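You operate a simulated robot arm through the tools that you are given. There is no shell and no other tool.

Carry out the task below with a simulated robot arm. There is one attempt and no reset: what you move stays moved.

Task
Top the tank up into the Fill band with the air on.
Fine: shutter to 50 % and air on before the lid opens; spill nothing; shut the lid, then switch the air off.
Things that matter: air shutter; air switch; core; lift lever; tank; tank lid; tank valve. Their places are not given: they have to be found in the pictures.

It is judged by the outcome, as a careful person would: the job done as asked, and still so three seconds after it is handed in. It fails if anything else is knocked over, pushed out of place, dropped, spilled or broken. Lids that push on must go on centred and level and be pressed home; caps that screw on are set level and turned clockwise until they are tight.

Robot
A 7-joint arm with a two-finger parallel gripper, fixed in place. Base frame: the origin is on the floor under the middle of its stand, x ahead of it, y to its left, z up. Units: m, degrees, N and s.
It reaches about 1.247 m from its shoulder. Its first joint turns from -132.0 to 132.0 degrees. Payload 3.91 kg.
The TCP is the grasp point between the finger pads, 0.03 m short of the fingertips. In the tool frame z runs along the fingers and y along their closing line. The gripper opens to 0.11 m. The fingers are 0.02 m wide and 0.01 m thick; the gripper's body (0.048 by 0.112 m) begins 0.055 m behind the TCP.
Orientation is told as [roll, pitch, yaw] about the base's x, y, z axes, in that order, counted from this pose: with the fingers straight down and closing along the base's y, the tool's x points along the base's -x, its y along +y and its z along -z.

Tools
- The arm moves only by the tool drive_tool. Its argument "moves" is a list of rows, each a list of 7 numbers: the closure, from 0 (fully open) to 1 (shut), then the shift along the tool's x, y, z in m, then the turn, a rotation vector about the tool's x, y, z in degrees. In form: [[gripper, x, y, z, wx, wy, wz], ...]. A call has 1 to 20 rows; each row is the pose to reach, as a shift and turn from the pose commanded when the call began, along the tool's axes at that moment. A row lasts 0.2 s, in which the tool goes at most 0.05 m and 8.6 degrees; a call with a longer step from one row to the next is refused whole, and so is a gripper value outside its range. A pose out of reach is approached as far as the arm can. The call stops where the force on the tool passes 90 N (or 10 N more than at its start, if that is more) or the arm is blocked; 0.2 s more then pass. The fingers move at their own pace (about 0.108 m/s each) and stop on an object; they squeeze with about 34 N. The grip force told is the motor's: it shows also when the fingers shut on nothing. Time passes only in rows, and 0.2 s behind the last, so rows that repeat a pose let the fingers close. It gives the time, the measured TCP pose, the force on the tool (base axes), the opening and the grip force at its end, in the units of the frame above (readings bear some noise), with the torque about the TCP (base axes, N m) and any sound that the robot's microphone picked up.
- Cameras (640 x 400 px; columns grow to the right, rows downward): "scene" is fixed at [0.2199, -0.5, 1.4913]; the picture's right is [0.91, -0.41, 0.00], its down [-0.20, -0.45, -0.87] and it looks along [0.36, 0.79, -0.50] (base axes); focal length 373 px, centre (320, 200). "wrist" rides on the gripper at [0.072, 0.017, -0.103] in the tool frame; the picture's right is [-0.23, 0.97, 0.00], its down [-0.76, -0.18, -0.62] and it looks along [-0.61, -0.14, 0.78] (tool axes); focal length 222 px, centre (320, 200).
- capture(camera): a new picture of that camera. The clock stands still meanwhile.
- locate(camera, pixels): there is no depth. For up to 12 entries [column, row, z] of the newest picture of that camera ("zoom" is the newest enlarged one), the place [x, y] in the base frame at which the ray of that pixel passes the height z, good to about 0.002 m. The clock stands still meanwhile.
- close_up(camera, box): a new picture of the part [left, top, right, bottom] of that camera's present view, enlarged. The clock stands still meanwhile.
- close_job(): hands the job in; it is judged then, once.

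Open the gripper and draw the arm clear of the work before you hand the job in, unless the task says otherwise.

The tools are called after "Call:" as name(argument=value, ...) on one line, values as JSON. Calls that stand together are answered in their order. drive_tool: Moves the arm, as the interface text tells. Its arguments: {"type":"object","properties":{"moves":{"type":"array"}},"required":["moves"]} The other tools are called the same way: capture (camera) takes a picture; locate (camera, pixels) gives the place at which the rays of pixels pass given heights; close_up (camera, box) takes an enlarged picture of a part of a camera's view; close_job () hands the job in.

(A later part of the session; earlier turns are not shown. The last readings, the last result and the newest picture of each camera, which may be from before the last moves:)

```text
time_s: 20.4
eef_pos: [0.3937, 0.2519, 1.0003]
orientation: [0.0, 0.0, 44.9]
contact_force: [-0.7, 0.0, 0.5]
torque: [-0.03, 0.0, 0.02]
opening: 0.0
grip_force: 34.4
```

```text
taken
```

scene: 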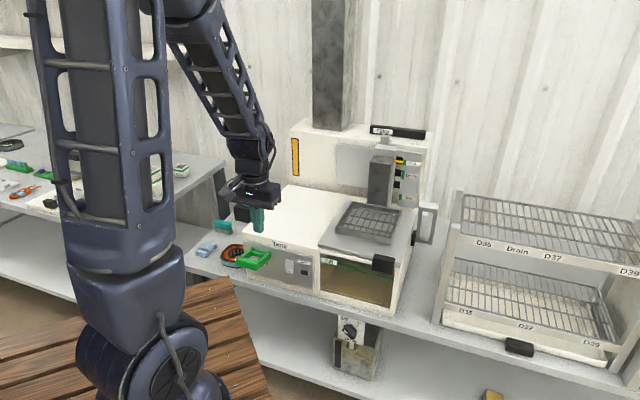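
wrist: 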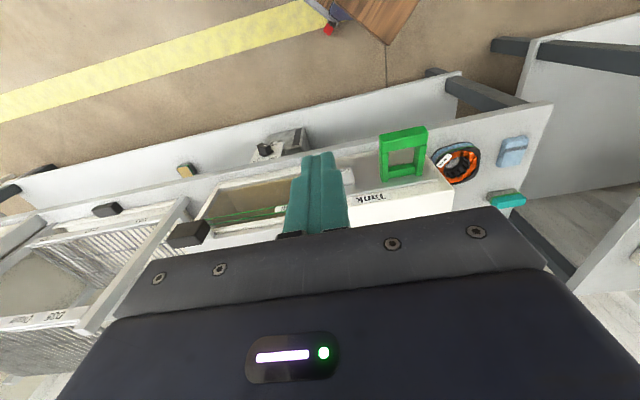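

The arm is back in front. I locate switch (290,266), lamp (304,273) and Feed lever corner pixels at several heights to fix the panel plane.

Call:
locate(camera="scene", pixels=[[289.6, 266.5, 0.7], [289.6, 266.5, 0.75], [304.2, 272.8, 0.7], [304.2, 272.8, 0.75], [271.3, 253.9, 0.7], [271.3, 253.9, 0.75], [236.4, 260.9, 0.75], [236.4, 260.9, 0.8], [259.6, 265.1, 0.75], [259.6, 265.1, 0.8], [289.5, 271.5, 0.7], [289.5, 261, 0.75]])

Call:
close_up(camera="wrist", box=[340, 110, 470, 210])

```text
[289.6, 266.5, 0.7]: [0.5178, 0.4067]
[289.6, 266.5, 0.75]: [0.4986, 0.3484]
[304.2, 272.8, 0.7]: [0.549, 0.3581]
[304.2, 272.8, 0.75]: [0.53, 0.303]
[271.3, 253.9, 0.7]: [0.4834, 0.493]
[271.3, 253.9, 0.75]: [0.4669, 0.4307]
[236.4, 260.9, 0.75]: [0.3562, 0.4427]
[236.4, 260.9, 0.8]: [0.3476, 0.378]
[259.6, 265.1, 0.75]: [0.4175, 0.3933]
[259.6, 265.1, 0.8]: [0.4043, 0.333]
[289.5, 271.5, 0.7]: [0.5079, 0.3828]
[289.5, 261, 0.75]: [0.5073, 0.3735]
```

```text
4.00 times, centred on (405, 160) of wrist
```

zoom: 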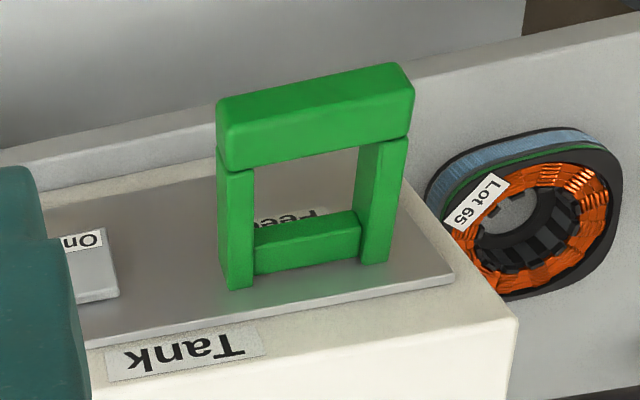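

Switch centre is about u=0.087, v=0.64, z≈0.713, with "On" at the lower end (z≈0.70). I close the fingers and first yaw 20° so the hand comes from the right, clear of the Feed lever.

Call:
drive_tool(moves=[[1, 0, 0, 0, 0, 0, -7], [1, 0, 0, 0, 0, 0, -14], [1, 0, 0, 0, 0, 0, -20]])

Call:
drive_tool(moves=[[1, 0, 0, 0.046, 0, -7.5, 0], [1, 0, 0, 0.092, 0, -15, 0], [1, 0, 0, 0.138, 0, -22.5, 0], [1, 0, 0, 0.184, 0, -30, 0], [1, 0, 0, 0.23, 0, -37.5, 0], [1, 0, 0, 0.275, 0, -45, 0], [1, -0.025, -0.008, 0.28, 0, -45, 0], [1, -0.055, -0.02, 0.28, 0, -45, 0]])

Call:
capture(camera="wrist")

Call:
capture(camera="scene")

```text
time_s: 21.2
eef_pos: [0.3938, 0.2524, 1.0009]
orientation: [0.0, 0.0, 65.0]
contact_force: [-0.2, -0.3, 0.4]
torque: [-0.03, -0.03, -0.02]
opening: 0.0001
grip_force: 33.8
```

```text
time_s: 23.0
eef_pos: [0.4376, 0.2931, 0.7194]
orientation: [0.0, -45.0, 65.0]
contact_force: [0.0, -0.6, -0.2]
torque: [0.0, 0.0, 0.01]
opening: 0.0
grip_force: 33.6
out of reach, approached as far as the arm can: row 2, 3, 4, 5, 6, 7
```

```text
taken
```

wrist: 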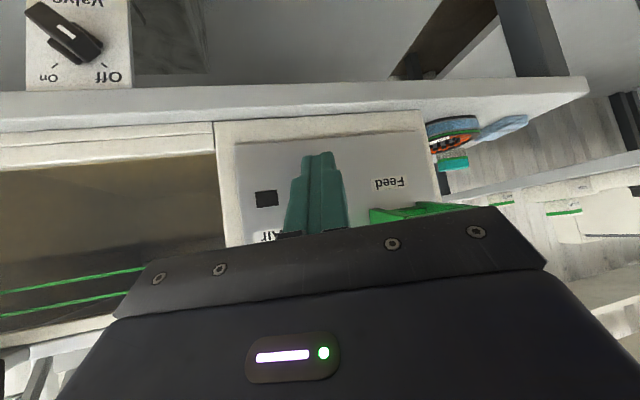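

```text
taken
```

scene: 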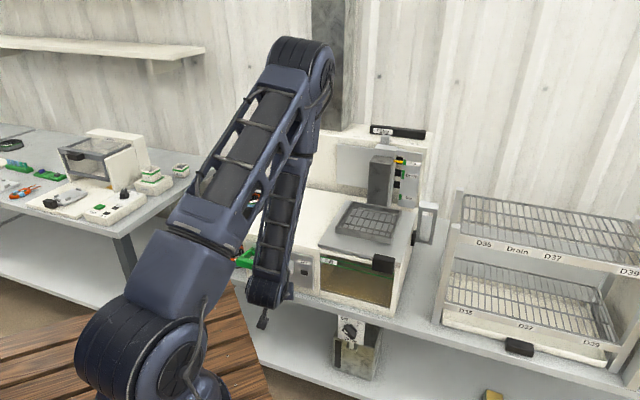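

The hand is now in front of the switch at v≈0.517, with the lamp at (266,199). I zoom in on the panel and also the window.

Call:
close_up(camera="wrist", box=[220, 120, 440, 245])

Call:
close_up(camera="wrist", box=[0, 110, 230, 340])

Call:
close_up(camera="wrist", box=[0, 0, 220, 110])

```text
2.91 times, centred on (330, 182) of wrist
```

zoom: 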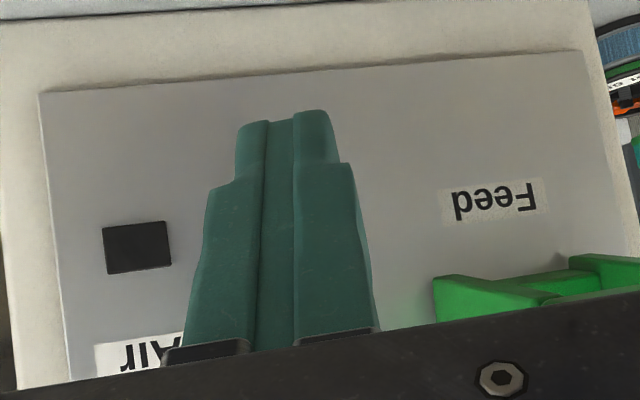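

```text
1.74 times, centred on (115, 225) of wrist
```

zoom: 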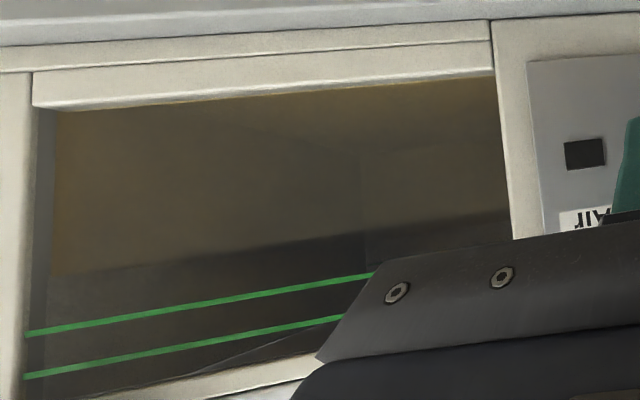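

```text
2.91 times, centred on (110, 55) of wrist
```

zoom: 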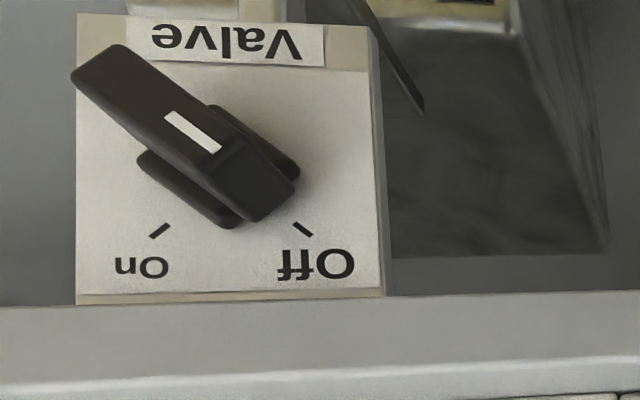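

The liquid level shows below the Fill band, and the valve mark is at Off. I advance the closed fingertips straight toward the lower ("On") end of the switch, stopping just short.

Call:
drive_tool(moves=[[1, -0.016, -0.006, 0.018, 0, 0, 0], [1, -0.0323, -0.0124, 0.0365, 0, 0, 0], [1, -0.0389, -0.0158, 0.0431, 0, 0, 0], [1, -0.0455, -0.0192, 0.0497, 0, 0, 0], [1, -0.0522, -0.0226, 0.0563, 0, 0, 0]])

Call:
close_up(camera="wrist", box=[220, 100, 440, 245])

Call:
close_up(camera="scene", box=[220, 220, 340, 320])

```text
time_s: 24.2
eef_pos: [0.488, 0.3528, 0.7182]
orientation: [0.1, -45.1, 65.0]
contact_force: [-0.3, 0.4, 0.0]
torque: [-0.01, 0.03, 0.04]
opening: 0.0
grip_force: 34.3
```

```text
2.76 times, centred on (330, 172) of wrist
```

zoom: 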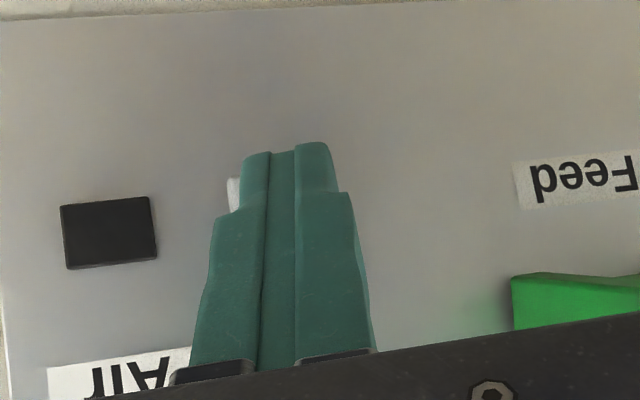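

```text
4.00 times, centred on (280, 270) of scene
```

zoom: 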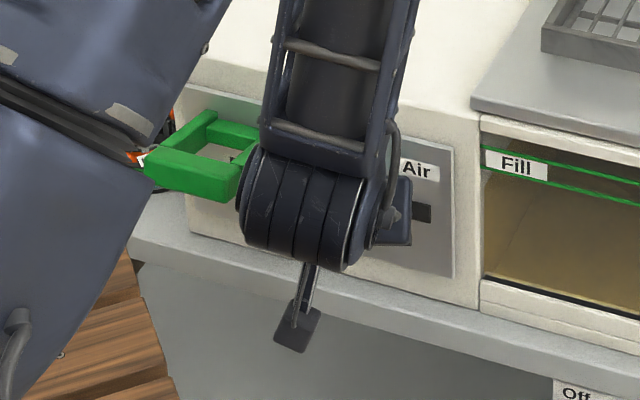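

The switch's right lower corner peeks out at zoom (230,178) and the tip at (290,145) looks a little low. I locate these rays before pressing.

Call:
locate(camera="zoom", pixels=[[0, 0, 0.7]])

Call:
close_up(camera="wrist", box=[280, 130, 370, 190])

```text
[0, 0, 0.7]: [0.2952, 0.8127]
```

```text
6.67 times, centred on (325, 160) of wrist
```

zoom: 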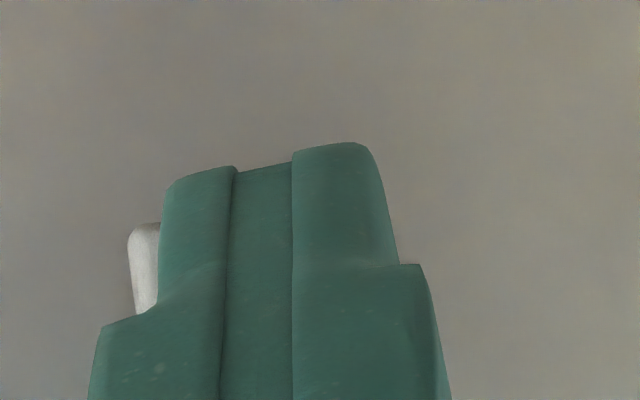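

Call:
locate(camera="zoom", pixels=[[130, 232, 0.68], [130, 232, 0.69], [130, 232, 0.7], [130, 232, 0.71], [275, 160, 0.69], [275, 160, 0.7], [135, 310, 0.7], [135, 310, 0.71]])

```text
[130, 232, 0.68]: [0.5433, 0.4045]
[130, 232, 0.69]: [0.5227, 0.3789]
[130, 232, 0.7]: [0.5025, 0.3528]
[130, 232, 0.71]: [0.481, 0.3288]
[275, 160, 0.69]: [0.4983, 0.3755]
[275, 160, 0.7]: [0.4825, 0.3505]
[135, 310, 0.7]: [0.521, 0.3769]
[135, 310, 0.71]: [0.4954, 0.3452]
```

The tip is at u≈0.086, z≈0.70 – on the lower half of the switch. I go 4 mm lower and press forward in 4 mm steps, watching the force.

Call:
drive_tool(moves=[[1, -0.0025, -0.0027, 0.0081, 0, 0, 0], [1, -0.0052, -0.0041, 0.0108, 0, 0, 0], [1, -0.0078, -0.0055, 0.0134, 0, 0, 0]])

Call:
close_up(camera="wrist", box=[220, 100, 440, 245])

```text
time_s: 25.0
eef_pos: [0.4973, 0.3616, 0.7139]
orientation: [0.2, -44.7, 65.0]
contact_force: [-39.4, -42.1, 32.8]
torque: [0.1, -0.04, -0.06]
opening: 0.0
grip_force: 34.4
```

```text
2.76 times, centred on (330, 172) of wrist
```

zoom: 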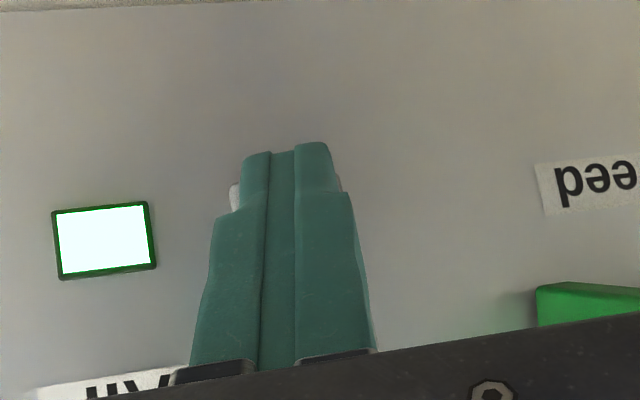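

The Air lamp is lit, so the air is on. I draw straight back from the switch and check the lamp stays on.

Call:
drive_tool(moves=[[1, 0.0133, 0.0068, -0.0133, 0, 0, 0], [1, 0.033, 0.017, -0.033, 0, 0, 0], [1, 0.06, 0.031, -0.06, 0, 0, 0], [1, 0.08, 0.041, -0.08, 0, 0, 0]])

Call:
capture(camera="wrist")

Call:
close_up(camera="wrist", box=[0, 100, 320, 300])

```text
time_s: 26.0
eef_pos: [0.426, 0.2922, 0.7031]
orientation: [0.1, -45.0, 65.0]
contact_force: [-0.1, -0.4, -0.6]
torque: [-0.01, -0.01, 0.0]
opening: 0.0002
grip_force: 33.8
out of reach, approached as far as the arm can: row 4
```

```text
taken
```

wrist: 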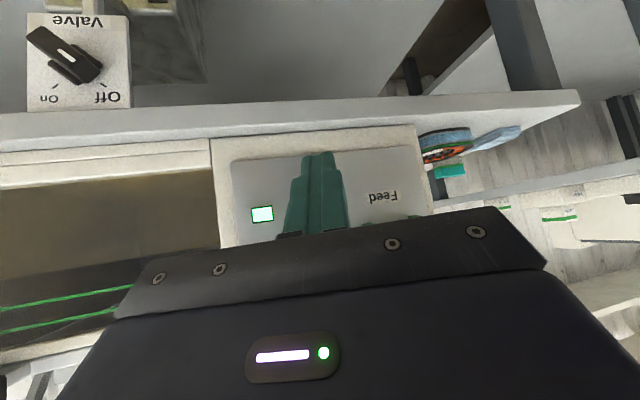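

```text
2.00 times, centred on (160, 200) of wrist
```

zoom: 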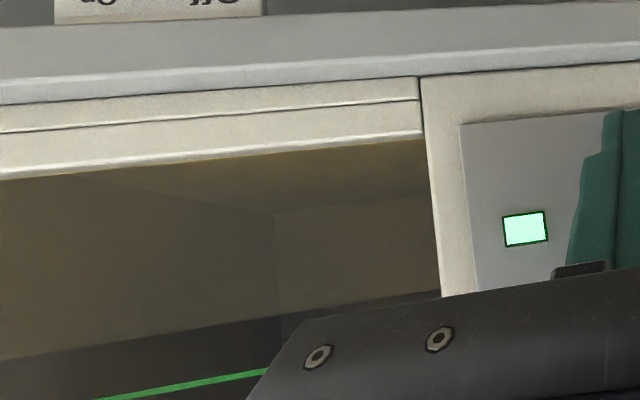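

Air is on and stays on. I raise and untilt the hand to vertical, then yaw back to 45°.

Call:
drive_tool(moves=[[1, -0.033, 0, -0.033, 0, 7.5, 0], [1, -0.066, 0, -0.066, 0, 15, 0], [1, -0.099, 0, -0.099, 0, 22.5, 0], [1, -0.132, 0, -0.132, 0, 30, 0], [1, -0.165, 0, -0.165, 0, 37.5, 0], [1, -0.198, 0, -0.198, 0, 45, 0], [1, -0.198, 0, -0.198, 0, 45, 0]])

Call:
drive_tool(moves=[[0.5, 0, 0, 0, 0, 0, 7], [0, 0, 0, 0, 0, 0, 14], [0, 0, 0, 0, 0, 0, 20]])

```text
time_s: 27.6
eef_pos: [0.4242, 0.2912, 0.9826]
orientation: [0.1, 0.2, 65.0]
contact_force: [0.2, -0.2, -0.5]
torque: [0.02, 0.0, -0.03]
opening: 0.0001
grip_force: 34.0
out of reach, approached as far as the arm can: row 1, 2
```

```text
time_s: 28.4
eef_pos: [0.4262, 0.2914, 0.9839]
orientation: [0.1, 0.0, 44.9]
contact_force: [0.1, 0.3, 0.1]
torque: [-0.01, -0.03, -0.01]
opening: 0.1101
grip_force: 0.1
```

I move over to the lid handle (u≈0.38, v≈0.62, z≈0.83) for a look from above.

Call:
drive_tool(moves=[[0, -0.01, -0.038, -0.009, 0, 0, 0], [0, -0.02, -0.076, -0.019, 0, 0, 0], [0, -0.031, -0.114, -0.028, 0, 0, 0], [0, -0.042, -0.152, -0.038, 0, 0, 0], [0, -0.052, -0.19, -0.047, 0, 0, 0], [0, -0.063, -0.228, -0.057, 0, 0, 0], [0, -0.073, -0.265, -0.066, 0, 0, 0]])

Call:
capture(camera="wrist")

Call:
capture(camera="scene")

```text
time_s: 30.0
eef_pos: [0.6666, 0.1555, 1.052]
orientation: [0.1, 0.1, 44.9]
contact_force: [0.1, 0.4, 0.2]
torque: [-0.05, -0.01, -0.02]
opening: 0.1101
grip_force: 0.1
```

```text
taken
```

wrist: 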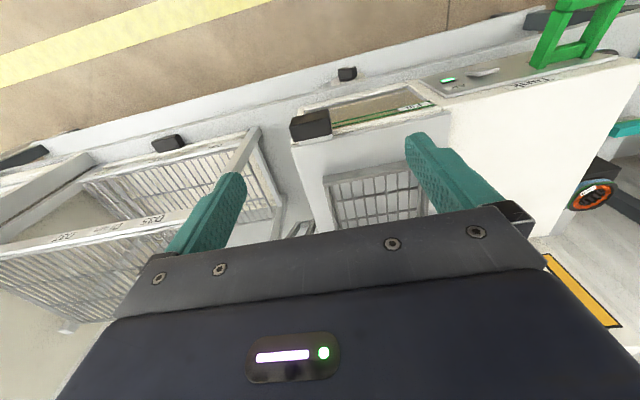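

```text
taken
```

scene: 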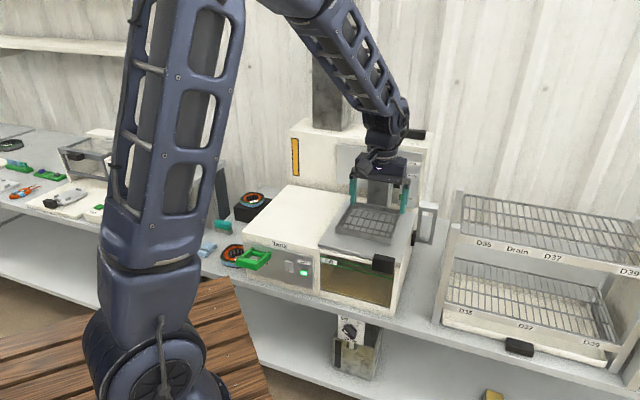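

Lamp is lit at scene (304,272). I enlarge the lid handle and lid edges in both views.

Call:
close_up(camera="wrist", box=[270, 80, 460, 220])

Call:
close_up(camera="wrist", box=[280, 95, 370, 155])

Call:
close_up(camera="scene", box=[360, 240, 420, 290])

Call:
close_up(camera="scene", box=[310, 220, 370, 270])

Call:
close_up(camera="scene", box=[390, 195, 450, 255])

```text
2.86 times, centred on (365, 150) of wrist
```

zoom: 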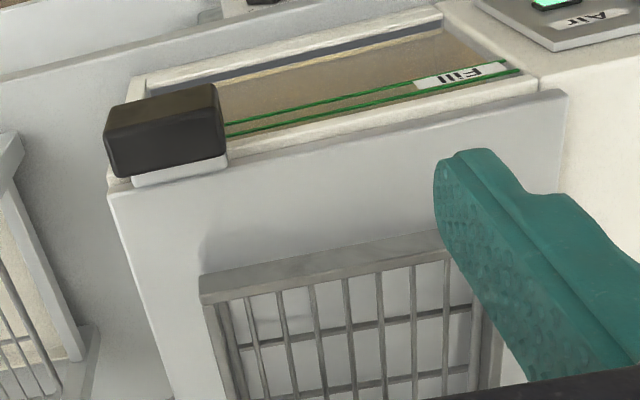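

```text
6.67 times, centred on (325, 125) of wrist
```

zoom: 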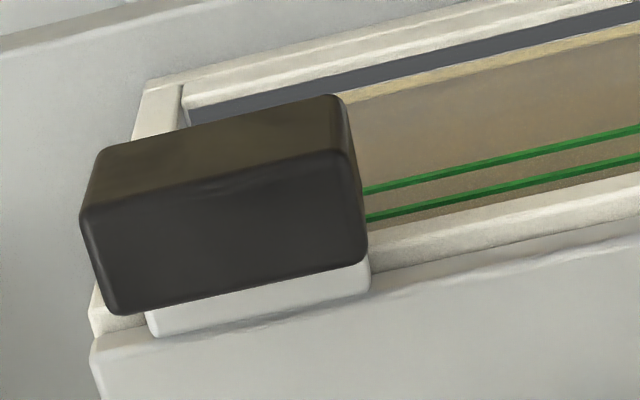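

```text
8.00 times, centred on (390, 265) of scene
```

zoom: 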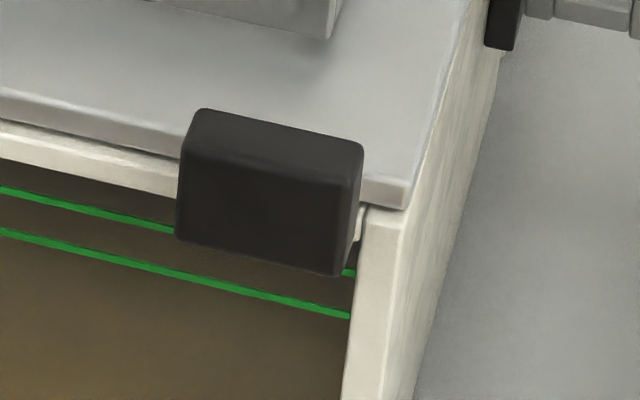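

```text
8.00 times, centred on (340, 245) of scene
```

zoom: 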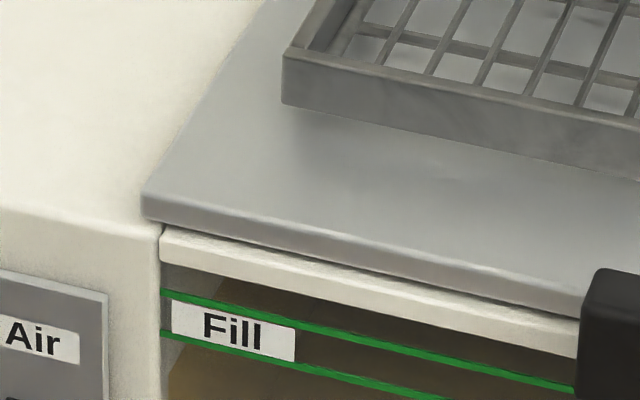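

```text
6.67 times, centred on (420, 225) of scene
```

zoom: 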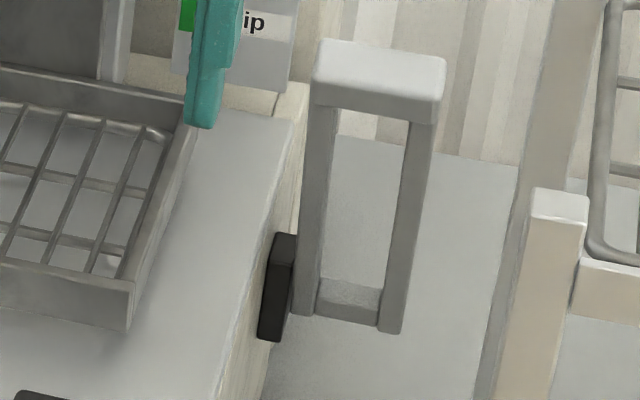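

The lid overlaps the white top on the left, so it seems to slide left; the handle is a black block on its front. I triangulate the handle corners.

Call:
locate(camera="scene", pixels=[[373.4, 258.5, 0.8], [373.4, 258.5, 0.85], [394, 263.8, 0.8], [394, 263.8, 0.85], [375.6, 253.8, 0.8], [375.6, 253.8, 0.85], [395.3, 258.4, 0.8], [395.3, 258.4, 0.85], [392.1, 274.4, 0.75], [392.1, 274.4, 0.8], [317.5, 238, 0.8], [317.5, 238, 0.82]])

Call:
locate(camera="wrist", pixels=[[328.7, 117.5, 0.8], [328.7, 117.5, 0.85], [290.2, 126.2, 0.8], [290.2, 126.2, 0.85], [294.7, 141.8, 0.8], [294.7, 141.8, 0.85], [331.7, 134.3, 0.8], [331.7, 134.3, 0.85], [308, 147, 0.8], [345, 139, 0.8]])

```text
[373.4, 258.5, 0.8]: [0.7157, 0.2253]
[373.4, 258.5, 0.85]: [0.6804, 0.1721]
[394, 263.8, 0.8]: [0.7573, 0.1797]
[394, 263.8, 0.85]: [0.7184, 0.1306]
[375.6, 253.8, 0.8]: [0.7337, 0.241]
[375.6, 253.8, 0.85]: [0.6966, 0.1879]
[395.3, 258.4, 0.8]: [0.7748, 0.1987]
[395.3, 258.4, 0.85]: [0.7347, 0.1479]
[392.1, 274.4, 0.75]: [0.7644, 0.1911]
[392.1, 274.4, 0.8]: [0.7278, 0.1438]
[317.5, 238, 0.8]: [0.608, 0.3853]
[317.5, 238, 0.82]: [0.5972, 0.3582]
```

```text
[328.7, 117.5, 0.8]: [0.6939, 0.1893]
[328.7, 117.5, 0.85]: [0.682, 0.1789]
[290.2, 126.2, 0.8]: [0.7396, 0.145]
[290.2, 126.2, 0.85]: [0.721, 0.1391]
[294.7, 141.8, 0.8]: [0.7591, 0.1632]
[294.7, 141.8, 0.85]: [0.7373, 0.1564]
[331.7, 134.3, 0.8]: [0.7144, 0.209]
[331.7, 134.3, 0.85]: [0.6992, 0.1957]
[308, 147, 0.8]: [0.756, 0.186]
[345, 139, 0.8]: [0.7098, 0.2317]
```

Handle: u 0.356–0.413, v 0.610–0.636, z 0.804–0.842. I check how high the basket is above the lid to see whether the lid can swing or must slide.

Call:
locate(camera="scene", pixels=[[390.4, 244, 0.8], [390.4, 244, 0.85], [401, 266, 0.8], [401, 266, 0.82], [320, 243.5, 0.8], [320, 243.5, 0.82]])

Call:
locate(camera="wrist", pixels=[[323, 176.2, 0.8], [323, 176.2, 0.85], [291, 147.5, 0.8], [291, 147.5, 0.82], [450, 112, 0.8], [450, 112, 0.82]])

```text
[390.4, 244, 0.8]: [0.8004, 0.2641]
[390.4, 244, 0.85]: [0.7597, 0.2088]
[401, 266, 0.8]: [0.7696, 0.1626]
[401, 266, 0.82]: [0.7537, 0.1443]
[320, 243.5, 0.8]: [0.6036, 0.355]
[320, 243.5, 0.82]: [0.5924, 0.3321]
```

```text
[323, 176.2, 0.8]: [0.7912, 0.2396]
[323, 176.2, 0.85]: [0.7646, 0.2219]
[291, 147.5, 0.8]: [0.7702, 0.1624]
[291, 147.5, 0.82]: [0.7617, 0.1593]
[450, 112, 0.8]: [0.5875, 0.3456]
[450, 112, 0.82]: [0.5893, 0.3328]
```

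The basket bottom is only ~2 cm above the lid, so the lid must slide, and left over the white top is the free direction. I position over the handle with fingers open either side of it.

Call:
drive_tool(moves=[[0, -0.021, -0.012, 0.01, 0, 0, 0], [0, -0.0417, -0.023, 0.04, 0, 0, 0], [0, -0.0417, -0.023, 0.085, 0, 0, 0], [0, -0.0417, -0.023, 0.125, 0, 0, 0], [0, -0.0417, -0.023, 0.125, 0, 0, 0]])

Call:
close_up(camera="wrist", box=[200, 60, 460, 220])

```text
time_s: 31.2
eef_pos: [0.7104, 0.1695, 0.9241]
orientation: [0.0, 0.0, 45.1]
contact_force: [-0.1, 0.7, 0.3]
torque: [0.0, -0.01, -0.02]
opening: 0.1099
grip_force: 0.0
```

```text
2.46 times, centred on (330, 140) of wrist
```

zoom: 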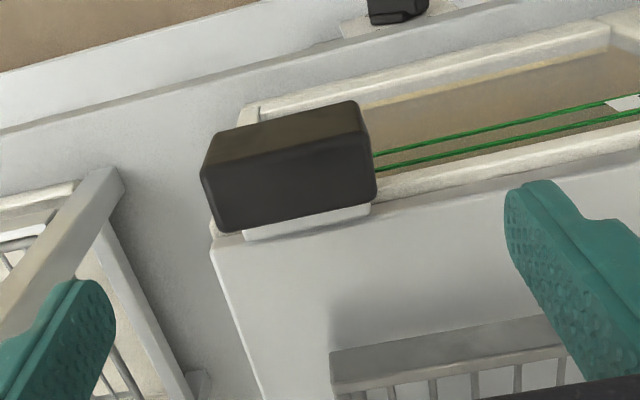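

Call:
locate(camera="zoom", pixels=[[375, 195, 0.842], [222, 232, 0.842], [203, 172, 0.842], [365, 130, 0.842], [212, 250, 0.81], [367, 210, 0.81], [358, 105, 0.805], [215, 138, 0.805]])

```text
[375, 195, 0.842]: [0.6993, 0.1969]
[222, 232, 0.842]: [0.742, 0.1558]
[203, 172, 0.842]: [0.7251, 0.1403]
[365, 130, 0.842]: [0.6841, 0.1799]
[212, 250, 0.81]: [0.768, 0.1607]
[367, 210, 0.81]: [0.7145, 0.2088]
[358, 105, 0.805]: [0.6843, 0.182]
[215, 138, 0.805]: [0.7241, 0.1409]
```

The handle centre is u=0.385, v=0.623; the TCP is over it. I descend to z≈0.82 and close on it.

Call:
drive_tool(moves=[[0, 0, -0.002, 0.03, 0, 0, 0], [0, 0, -0.002, 0.06, 0, 0, 0], [0, 0, -0.002, 0.085, 0, 0, 0], [0, 0, -0.002, 0.102, 0, 0, 0], [0.5, 0, -0.002, 0.102, 0, 0, 0], [1, 0, -0.002, 0.102, 0, 0, 0], [1, 0, -0.002, 0.102, 0, 0, 0]])

Call:
close_up(camera="scene", box=[230, 130, 450, 310])

```text
time_s: 32.8
eef_pos: [0.7123, 0.1681, 0.8228]
orientation: [0.1, -0.1, 45.0]
contact_force: [-7.8, 6.9, -5.8]
torque: [0.52, -1.51, -0.06]
opening: 0.0602
grip_force: 44.7
```

```text
2.22 times, centred on (340, 220) of scene
```

zoom: 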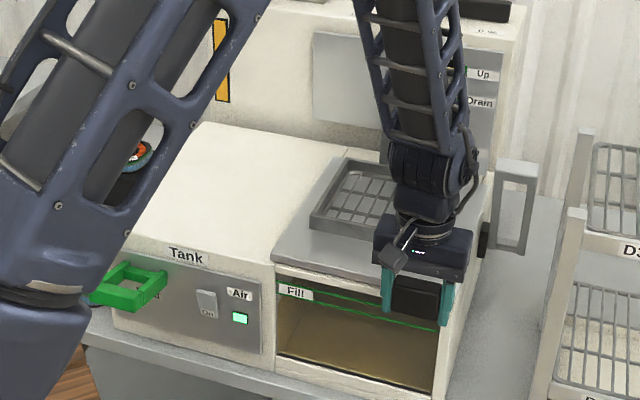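

The handle is held (opening 0.060). I try a gentle 2 cm slide to the left (tool +y) and read the force.

Call:
drive_tool(moves=[[1, 0, 0.005, 0, 0, 0, 0], [1, 0, 0.01, 0, 0, 0, 0], [1, 0, 0.015, 0, 0, 0, 0], [1, 0, 0.02, 0, 0, 0, 0]])

Call:
close_up(camera="scene", box=[230, 130, 450, 310])

```text
time_s: 33.8
eef_pos: [0.6987, 0.181, 0.8229]
orientation: [0.1, -0.1, 45.0]
contact_force: [3.5, -0.4, 8.2]
torque: [-0.79, 1.03, -0.12]
opening: 0.0601
grip_force: 44.9
```

```text
2.22 times, centred on (340, 220) of scene
```

zoom: 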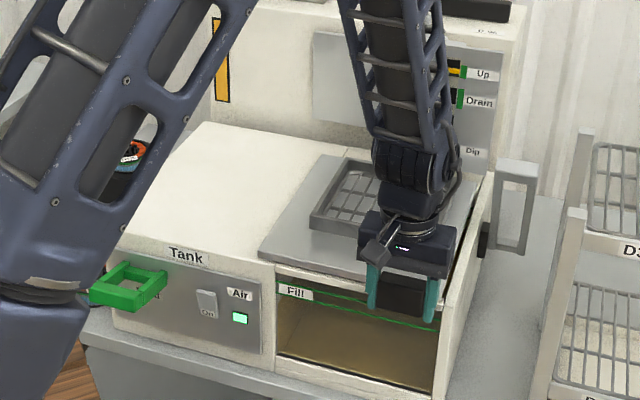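

The lid follows to the left with little force, so it slides that way. I carry on about 0.20 m further.

Call:
drive_tool(moves=[[1, 0, 0.0125, 0, 0, 0, 0], [1, 0, 0.025, 0, 0, 0, 0], [1, 0, 0.0375, 0, 0, 0, 0], [1, 0, 0.05, 0, 0, 0, 0], [1, 0, 0.0625, 0, 0, 0, 0], [1, 0, 0.075, 0, 0, 0, 0], [1, 0, 0.0875, 0, 0, 0, 0], [1, 0, 0.1, 0, 0, 0, 0], [1, 0, 0.1125, 0, 0, 0, 0], [1, 0, 0.125, 0, 0, 0, 0], [1, 0, 0.1375, 0, 0, 0, 0], [1, 0, 0.15, 0, 0, 0, 0], [1, 0, 0.1625, 0, 0, 0, 0], [1, 0, 0.175, 0, 0, 0, 0], [1, 0, 0.1875, 0, 0, 0, 0], [1, 0, 0.2, 0, 0, 0, 0]])

Call:
capture(camera="scene")

Call:
close_up(camera="scene", box=[230, 130, 450, 310])

```text
time_s: 37.2
eef_pos: [0.5553, 0.3227, 0.8228]
orientation: [0.0, 0.0, 45.0]
contact_force: [7.8, 8.7, 27.6]
torque: [-0.14, -0.09, -0.28]
opening: 0.0601
grip_force: 45.6
```

```text
taken
```

scene: 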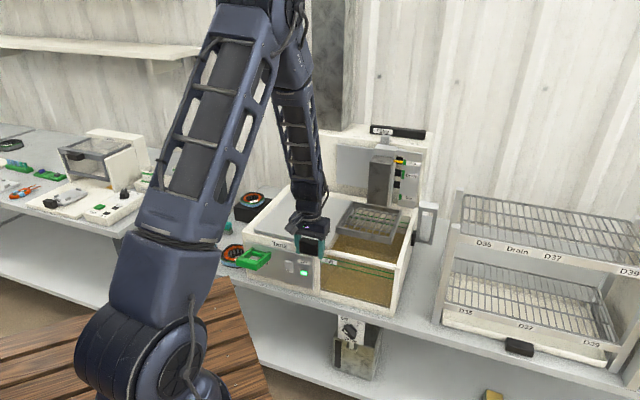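

```text
2.22 times, centred on (340, 220) of scene
```

zoom: 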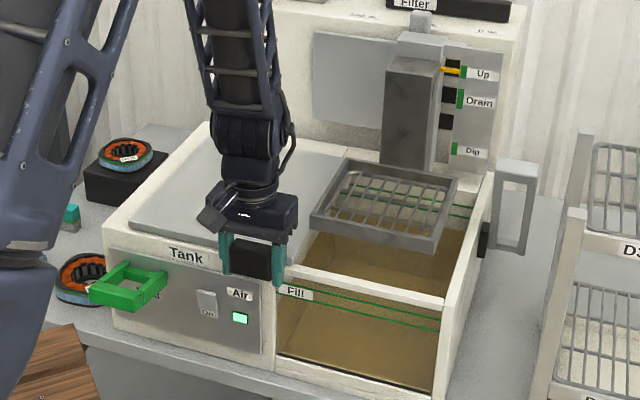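

The lid is open about 0.22 m, showing the tank with liquid. I ease it a little further in small steps to feel for its end stop.

Call:
drive_tool(moves=[[1, 0, 0.005, 0, 0, 0, 0], [1, 0, 0.01, 0, 0, 0, 0], [1, 0, 0.015, 0, 0, 0, 0]])

Call:
capture(camera="wrist")

```text
time_s: 38.0
eef_pos: [0.5458, 0.334, 0.8222]
orientation: [0.0, 0.0, 45.0]
contact_force: [11.1, 9.3, -0.4]
torque: [0.34, -1.2, 0.22]
opening: 0.0603
grip_force: 45.5
```

```text
taken
```

wrist: 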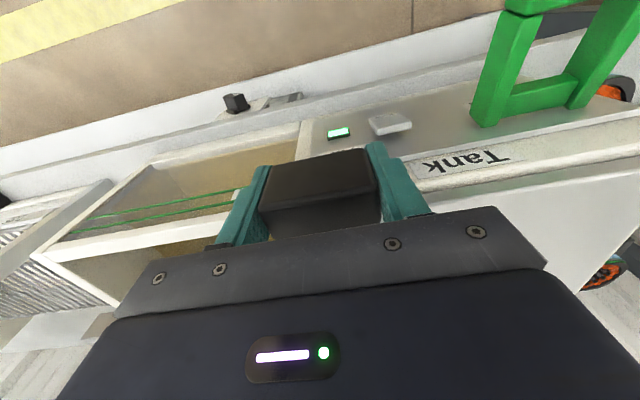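

Still free at u=0.150. I go another 1.5 cm in small steps.

Call:
drive_tool(moves=[[1, 0, 0.004, 0, 0, 0, 0], [1, 0, 0.008, 0, 0, 0, 0], [1, 0, 0.012, 0, 0, 0, 0], [1, 0, 0.015, 0, 0, 0, 0]])

Call:
close_up(camera="scene", box=[230, 130, 450, 310])

```text
time_s: 39.0
eef_pos: [0.5358, 0.3441, 0.8233]
orientation: [-0.1, 0.0, 45.0]
contact_force: [1.4, -0.6, -9.7]
torque: [0.64, -0.94, 0.31]
opening: 0.0601
grip_force: 45.1
```

```text
2.22 times, centred on (340, 220) of scene
```

zoom: 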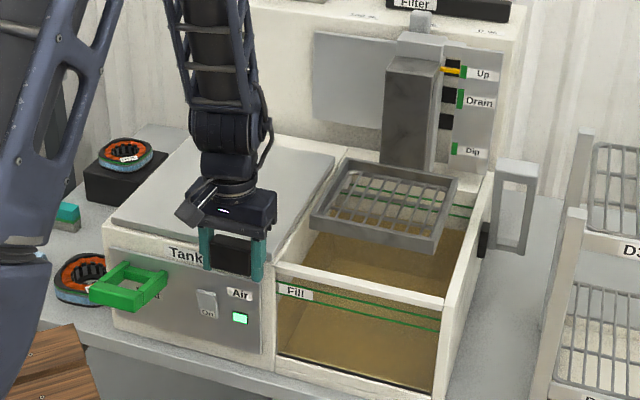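

The lid is fully open (moved 0.249 m). I release the handle and rise clear.

Call:
drive_tool(moves=[[0.3, 0, 0, 0, 0, 0, 0], [0.1, 0, 0, 0, 0, 0, 0], [0.1, 0, 0, 0, 0, 0, 0], [0.1, 0, 0, -0.04, 0, 0, 0], [0.1, 0, 0, -0.08, 0, 0, 0], [0.1, 0.04, 0, -0.11, 0, 0, 0], [0.1, 0.08, 0, -0.13, 0, 0, 0]])

Call:
capture(camera="wrist")

Call:
close_up(camera="scene", box=[310, 190, 430, 310])

Call:
close_up(camera="scene", box=[230, 225, 320, 295])

```text
time_s: 40.6
eef_pos: [0.4775, 0.2892, 0.9549]
orientation: [0.0, 0.1, 45.0]
contact_force: [0.2, 0.7, 0.1]
torque: [0.0, 0.05, -0.01]
opening: 0.099
grip_force: 0.0
```

```text
taken
```

wrist: 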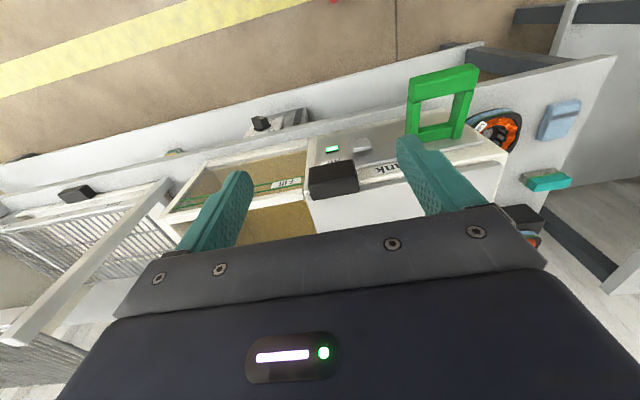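

```text
3.33 times, centred on (370, 250) of scene
```

zoom: 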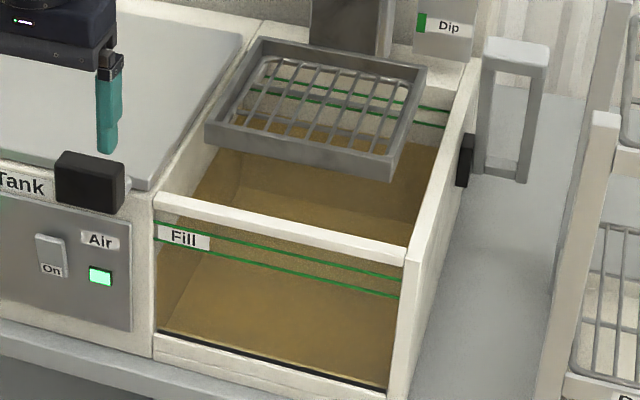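

```text
5.71 times, centred on (275, 260) of scene
```

zoom: 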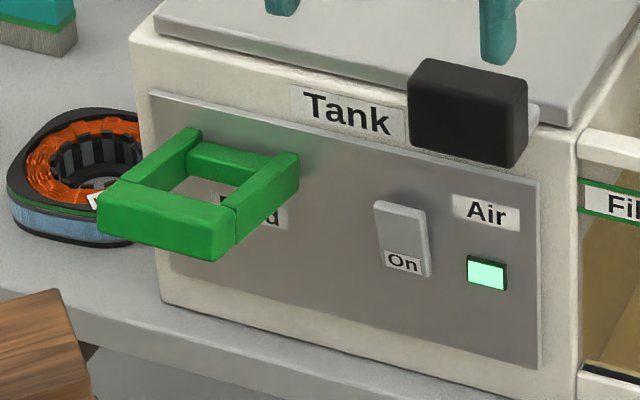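

Lid clear, lamp lit, switch rocked to On. Now I look closely at the Feed lever in the wrist view around (440,105) to find its place.

Call:
close_up(camera="wrist", box=[380, 50, 510, 160])

Call:
close_up(camera="scene", box=[230, 235, 290, 280])

```text
3.64 times, centred on (445, 105) of wrist
```

zoom: 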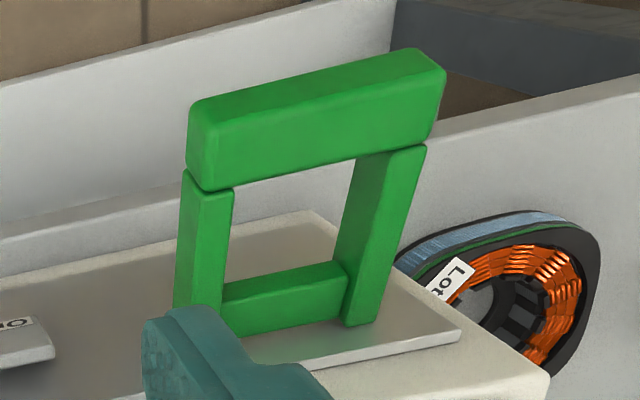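

```text
8.89 times, centred on (260, 258) of scene
```

zoom: 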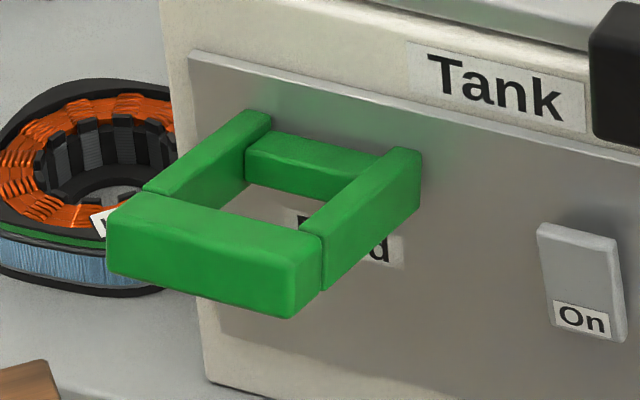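

I triangulate the Feed lever's front bar corners from both views.

Call:
locate(camera="scene", pixels=[[236.6, 259.7, 0.7], [236.6, 259.7, 0.75], [257.5, 265, 0.7], [257.5, 265, 0.75], [240.3, 257.1, 0.7], [240.3, 257.1, 0.75], [259.8, 262, 0.7], [259.8, 262, 0.75], [236.2, 266.1, 0.7], [271, 251, 0.7], [271, 251, 0.75], [253.7, 246.6, 0.75]])

Call:
locate(camera="wrist", pixels=[[412, 84.4, 0.7], [412, 84.4, 0.75], [478.8, 71.5, 0.7], [478.8, 71.5, 0.75], [474.7, 88.5, 0.7], [474.7, 88.5, 0.75], [412.9, 102.3, 0.7], [412.9, 102.3, 0.75]])

```text
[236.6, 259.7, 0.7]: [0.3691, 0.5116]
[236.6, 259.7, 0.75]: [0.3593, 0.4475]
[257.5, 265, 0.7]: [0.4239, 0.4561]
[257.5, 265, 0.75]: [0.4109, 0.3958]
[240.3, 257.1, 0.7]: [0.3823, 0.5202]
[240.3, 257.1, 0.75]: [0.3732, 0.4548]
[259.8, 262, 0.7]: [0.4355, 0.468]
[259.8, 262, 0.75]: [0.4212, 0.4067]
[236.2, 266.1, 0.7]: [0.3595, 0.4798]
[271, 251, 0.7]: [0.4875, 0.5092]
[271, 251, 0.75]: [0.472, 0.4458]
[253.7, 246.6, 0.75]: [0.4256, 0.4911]
```

```text
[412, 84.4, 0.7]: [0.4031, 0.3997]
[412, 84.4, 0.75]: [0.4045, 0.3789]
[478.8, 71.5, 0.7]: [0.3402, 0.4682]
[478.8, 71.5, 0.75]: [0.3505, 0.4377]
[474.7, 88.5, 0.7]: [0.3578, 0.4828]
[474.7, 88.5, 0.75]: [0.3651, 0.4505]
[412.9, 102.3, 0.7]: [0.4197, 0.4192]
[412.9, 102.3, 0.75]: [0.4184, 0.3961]
```

Feed lever: front bar u −0.051…0.024, v 0.549–0.571, z 0.743–0.767, arms level back to the panel. I turn the gripper 90° so it closes along v, and come over the middle of the bar.

Call:
drive_tool(moves=[[0.3, 0, 0.012, 0, 0, 0, 8], [0.45, -0.002, 0.026, 0, 0, 0, 16], [0.45, -0.004, 0.04, 0.005, 0, 0, 24], [0.45, -0.006, 0.054, 0.01, 0, 0, 32], [0.45, -0.008, 0.068, 0.015, 0, 0, 40], [0.45, -0.01, 0.082, 0.02, 0, 0, 48], [0.45, -0.012, 0.096, 0.025, 0, 0, 56], [0.45, -0.014, 0.11, 0.03, 0, 0, 64], [0.45, -0.016, 0.124, 0.04, 0, 0, 72], [0.45, -0.018, 0.138, 0.05, 0, 0, 80], [0.45, -0.018, 0.146, 0.055, 0, 0, 88], [0.45, -0.018, 0.146, 0.055, 0, 0, 90], [0.45, -0.018, 0.146, 0.055, 0, 0, 90]])

Call:
capture(camera="wrist")

Call:
capture(camera="scene")

```text
time_s: 43.4
eef_pos: [0.3872, 0.4042, 0.8982]
orientation: [0.0, 0.0, -45.1]
contact_force: [-0.1, 0.1, -0.2]
torque: [-0.01, 0.05, 0.0]
opening: 0.0604
grip_force: 0.0
```

```text
taken
```

wrist: 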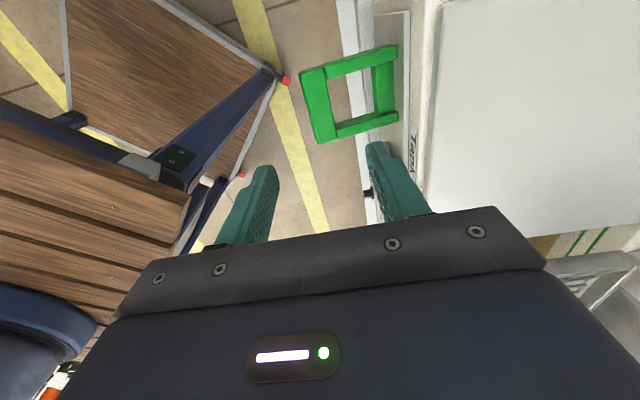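

```text
taken
```

scene: 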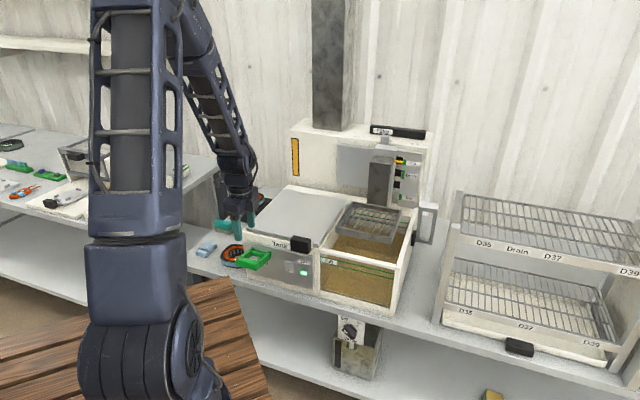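

The lever is seen between (300,45) and (400,145). I zoom to refine the bar's position at z≈0.767.

Call:
close_up(camera="wrist", box=[280, 30, 430, 160])

```text
3.08 times, centred on (355, 95) of wrist
```

zoom: 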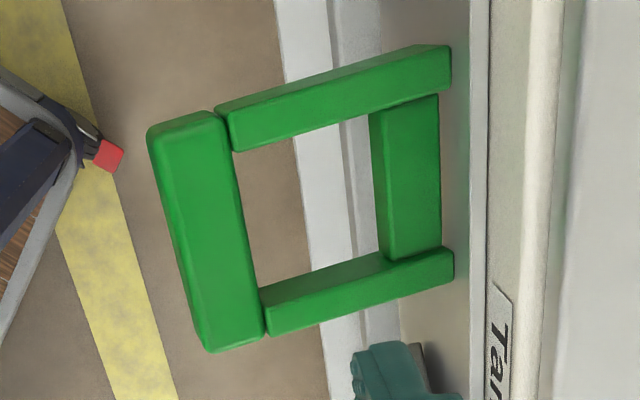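

Call:
locate(camera="zoom", pixels=[[158, 132, 0.767], [222, 118, 0.767], [265, 333, 0.767], [212, 345, 0.767], [450, 70, 0.767], [453, 255, 0.767], [245, 130, 0.767], [380, 150, 0.767], [390, 245, 0.767], [440, 245, 0.767]])

```text
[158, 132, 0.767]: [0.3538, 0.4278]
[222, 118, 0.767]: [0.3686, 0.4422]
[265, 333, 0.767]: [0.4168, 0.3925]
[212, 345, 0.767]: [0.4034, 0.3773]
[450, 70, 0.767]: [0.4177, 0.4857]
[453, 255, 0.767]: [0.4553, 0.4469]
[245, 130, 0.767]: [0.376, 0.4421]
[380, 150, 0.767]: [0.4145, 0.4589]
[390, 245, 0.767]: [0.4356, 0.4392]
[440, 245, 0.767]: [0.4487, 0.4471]
```

Bar centre is u=−0.017, v=0.563. I lower with the fingers either side of it to TCP z≈0.757 and close.

Call:
drive_tool(moves=[[0.45, 0.003, 0.002, 0.03, 0, 0, 0], [0.45, 0.005, 0.003, 0.06, 0, 0, 0], [0.45, 0.005, 0.003, 0.09, 0, 0, 0], [0.45, 0.005, 0.003, 0.12, 0, 0, 0], [0.45, 0.005, 0.003, 0.141, 0, 0, 0], [0.8, 0.005, 0.003, 0.141, 0, 0, 0], [1, 0.005, 0.003, 0.141, 0, 0, 0], [1, 0.005, 0.003, 0.141, 0, 0, 0]])

Call:
capture(camera="wrist")

Call:
close_up(camera="scene", box=[200, 180, 420, 318])

```text
time_s: 45.2
eef_pos: [0.3835, 0.4072, 0.7584]
orientation: [-0.2, 0.0, -45.0]
contact_force: [-22.8, -23.0, -7.3]
torque: [-0.9, 0.63, -0.27]
opening: 0.0274
grip_force: 44.3
```

```text
taken
```

wrist: 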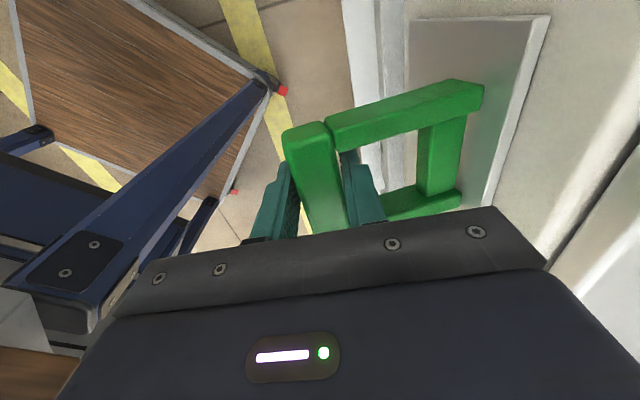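

```text
2.90 times, centred on (310, 249) of scene
```

zoom: 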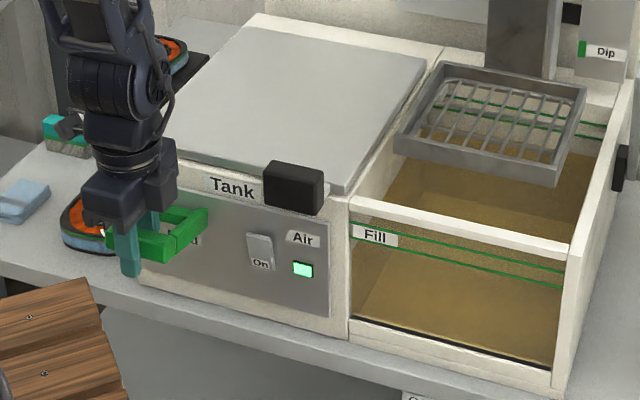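

The bar is held (opening 0.027). I relax the sideways load by 3 mm and try moving the lever down 1 cm gently to see if it swings.

Call:
drive_tool(moves=[[1, 0, -0.003, 0, 0, 0, 0], [1, 0, -0.003, 0.003, 0, 0, 0], [1, 0, -0.003, 0.006, 0, 0, 0], [1, 0, -0.003, 0.01, 0, 0, 0]])

Call:
close_up(camera="scene", box=[200, 180, 420, 318])

```text
time_s: 46.2
eef_pos: [0.3838, 0.4072, 0.7471]
orientation: [-0.1, 0.0, -45.0]
contact_force: [-32.2, -13.7, -4.9]
torque: [-0.25, 0.76, -0.3]
opening: 0.0251
grip_force: 44.8
```

```text
2.90 times, centred on (310, 249) of scene
```

zoom: 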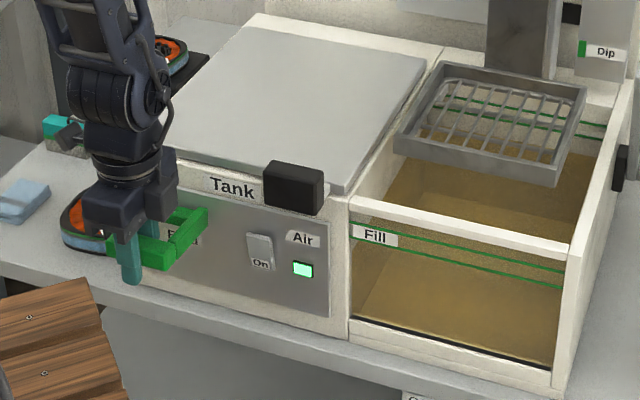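

The lever swings down freely. I centre the grip by 3 mm more, go another 1 cm down, and compare the tank level closely.

Call:
close_up(camera="scene", box=[315, 235, 415, 310])

Call:
drive_tool(moves=[[1, 0, -0.003, 0.003, 0, 0, 0], [1, 0, -0.003, 0.006, 0, 0, 0], [1, 0, -0.003, 0.01, 0, 0, 0]])

Call:
close_up(camera="scene", box=[315, 235, 415, 310])

Call:
close_up(camera="scene", box=[200, 180, 420, 318])

```text
5.33 times, centred on (365, 272) of scene
```

zoom: 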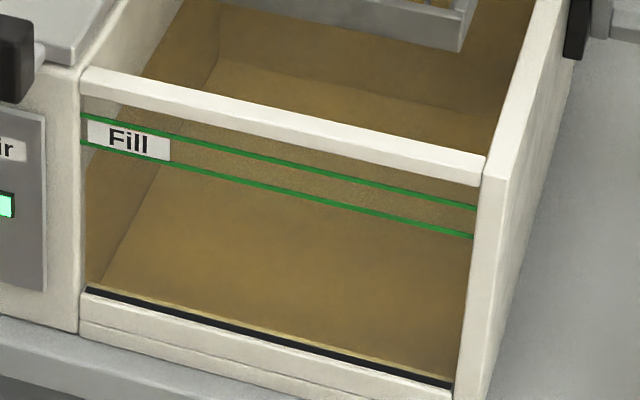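

```text
time_s: 47.0
eef_pos: [0.383, 0.4072, 0.7389]
orientation: [0.2, 0.0, -45.0]
contact_force: [-13.3, -0.9, 19.4]
torque: [0.85, -0.79, 0.14]
opening: 0.024
grip_force: 45.3
```

```text
5.33 times, centred on (365, 272) of scene
```

zoom: 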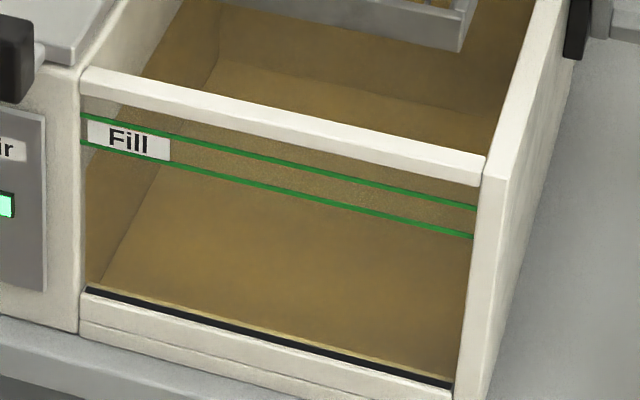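

```text
2.90 times, centred on (310, 249) of scene
```

zoom: 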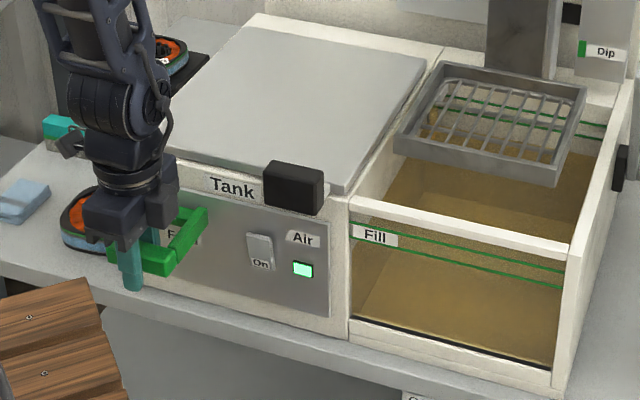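

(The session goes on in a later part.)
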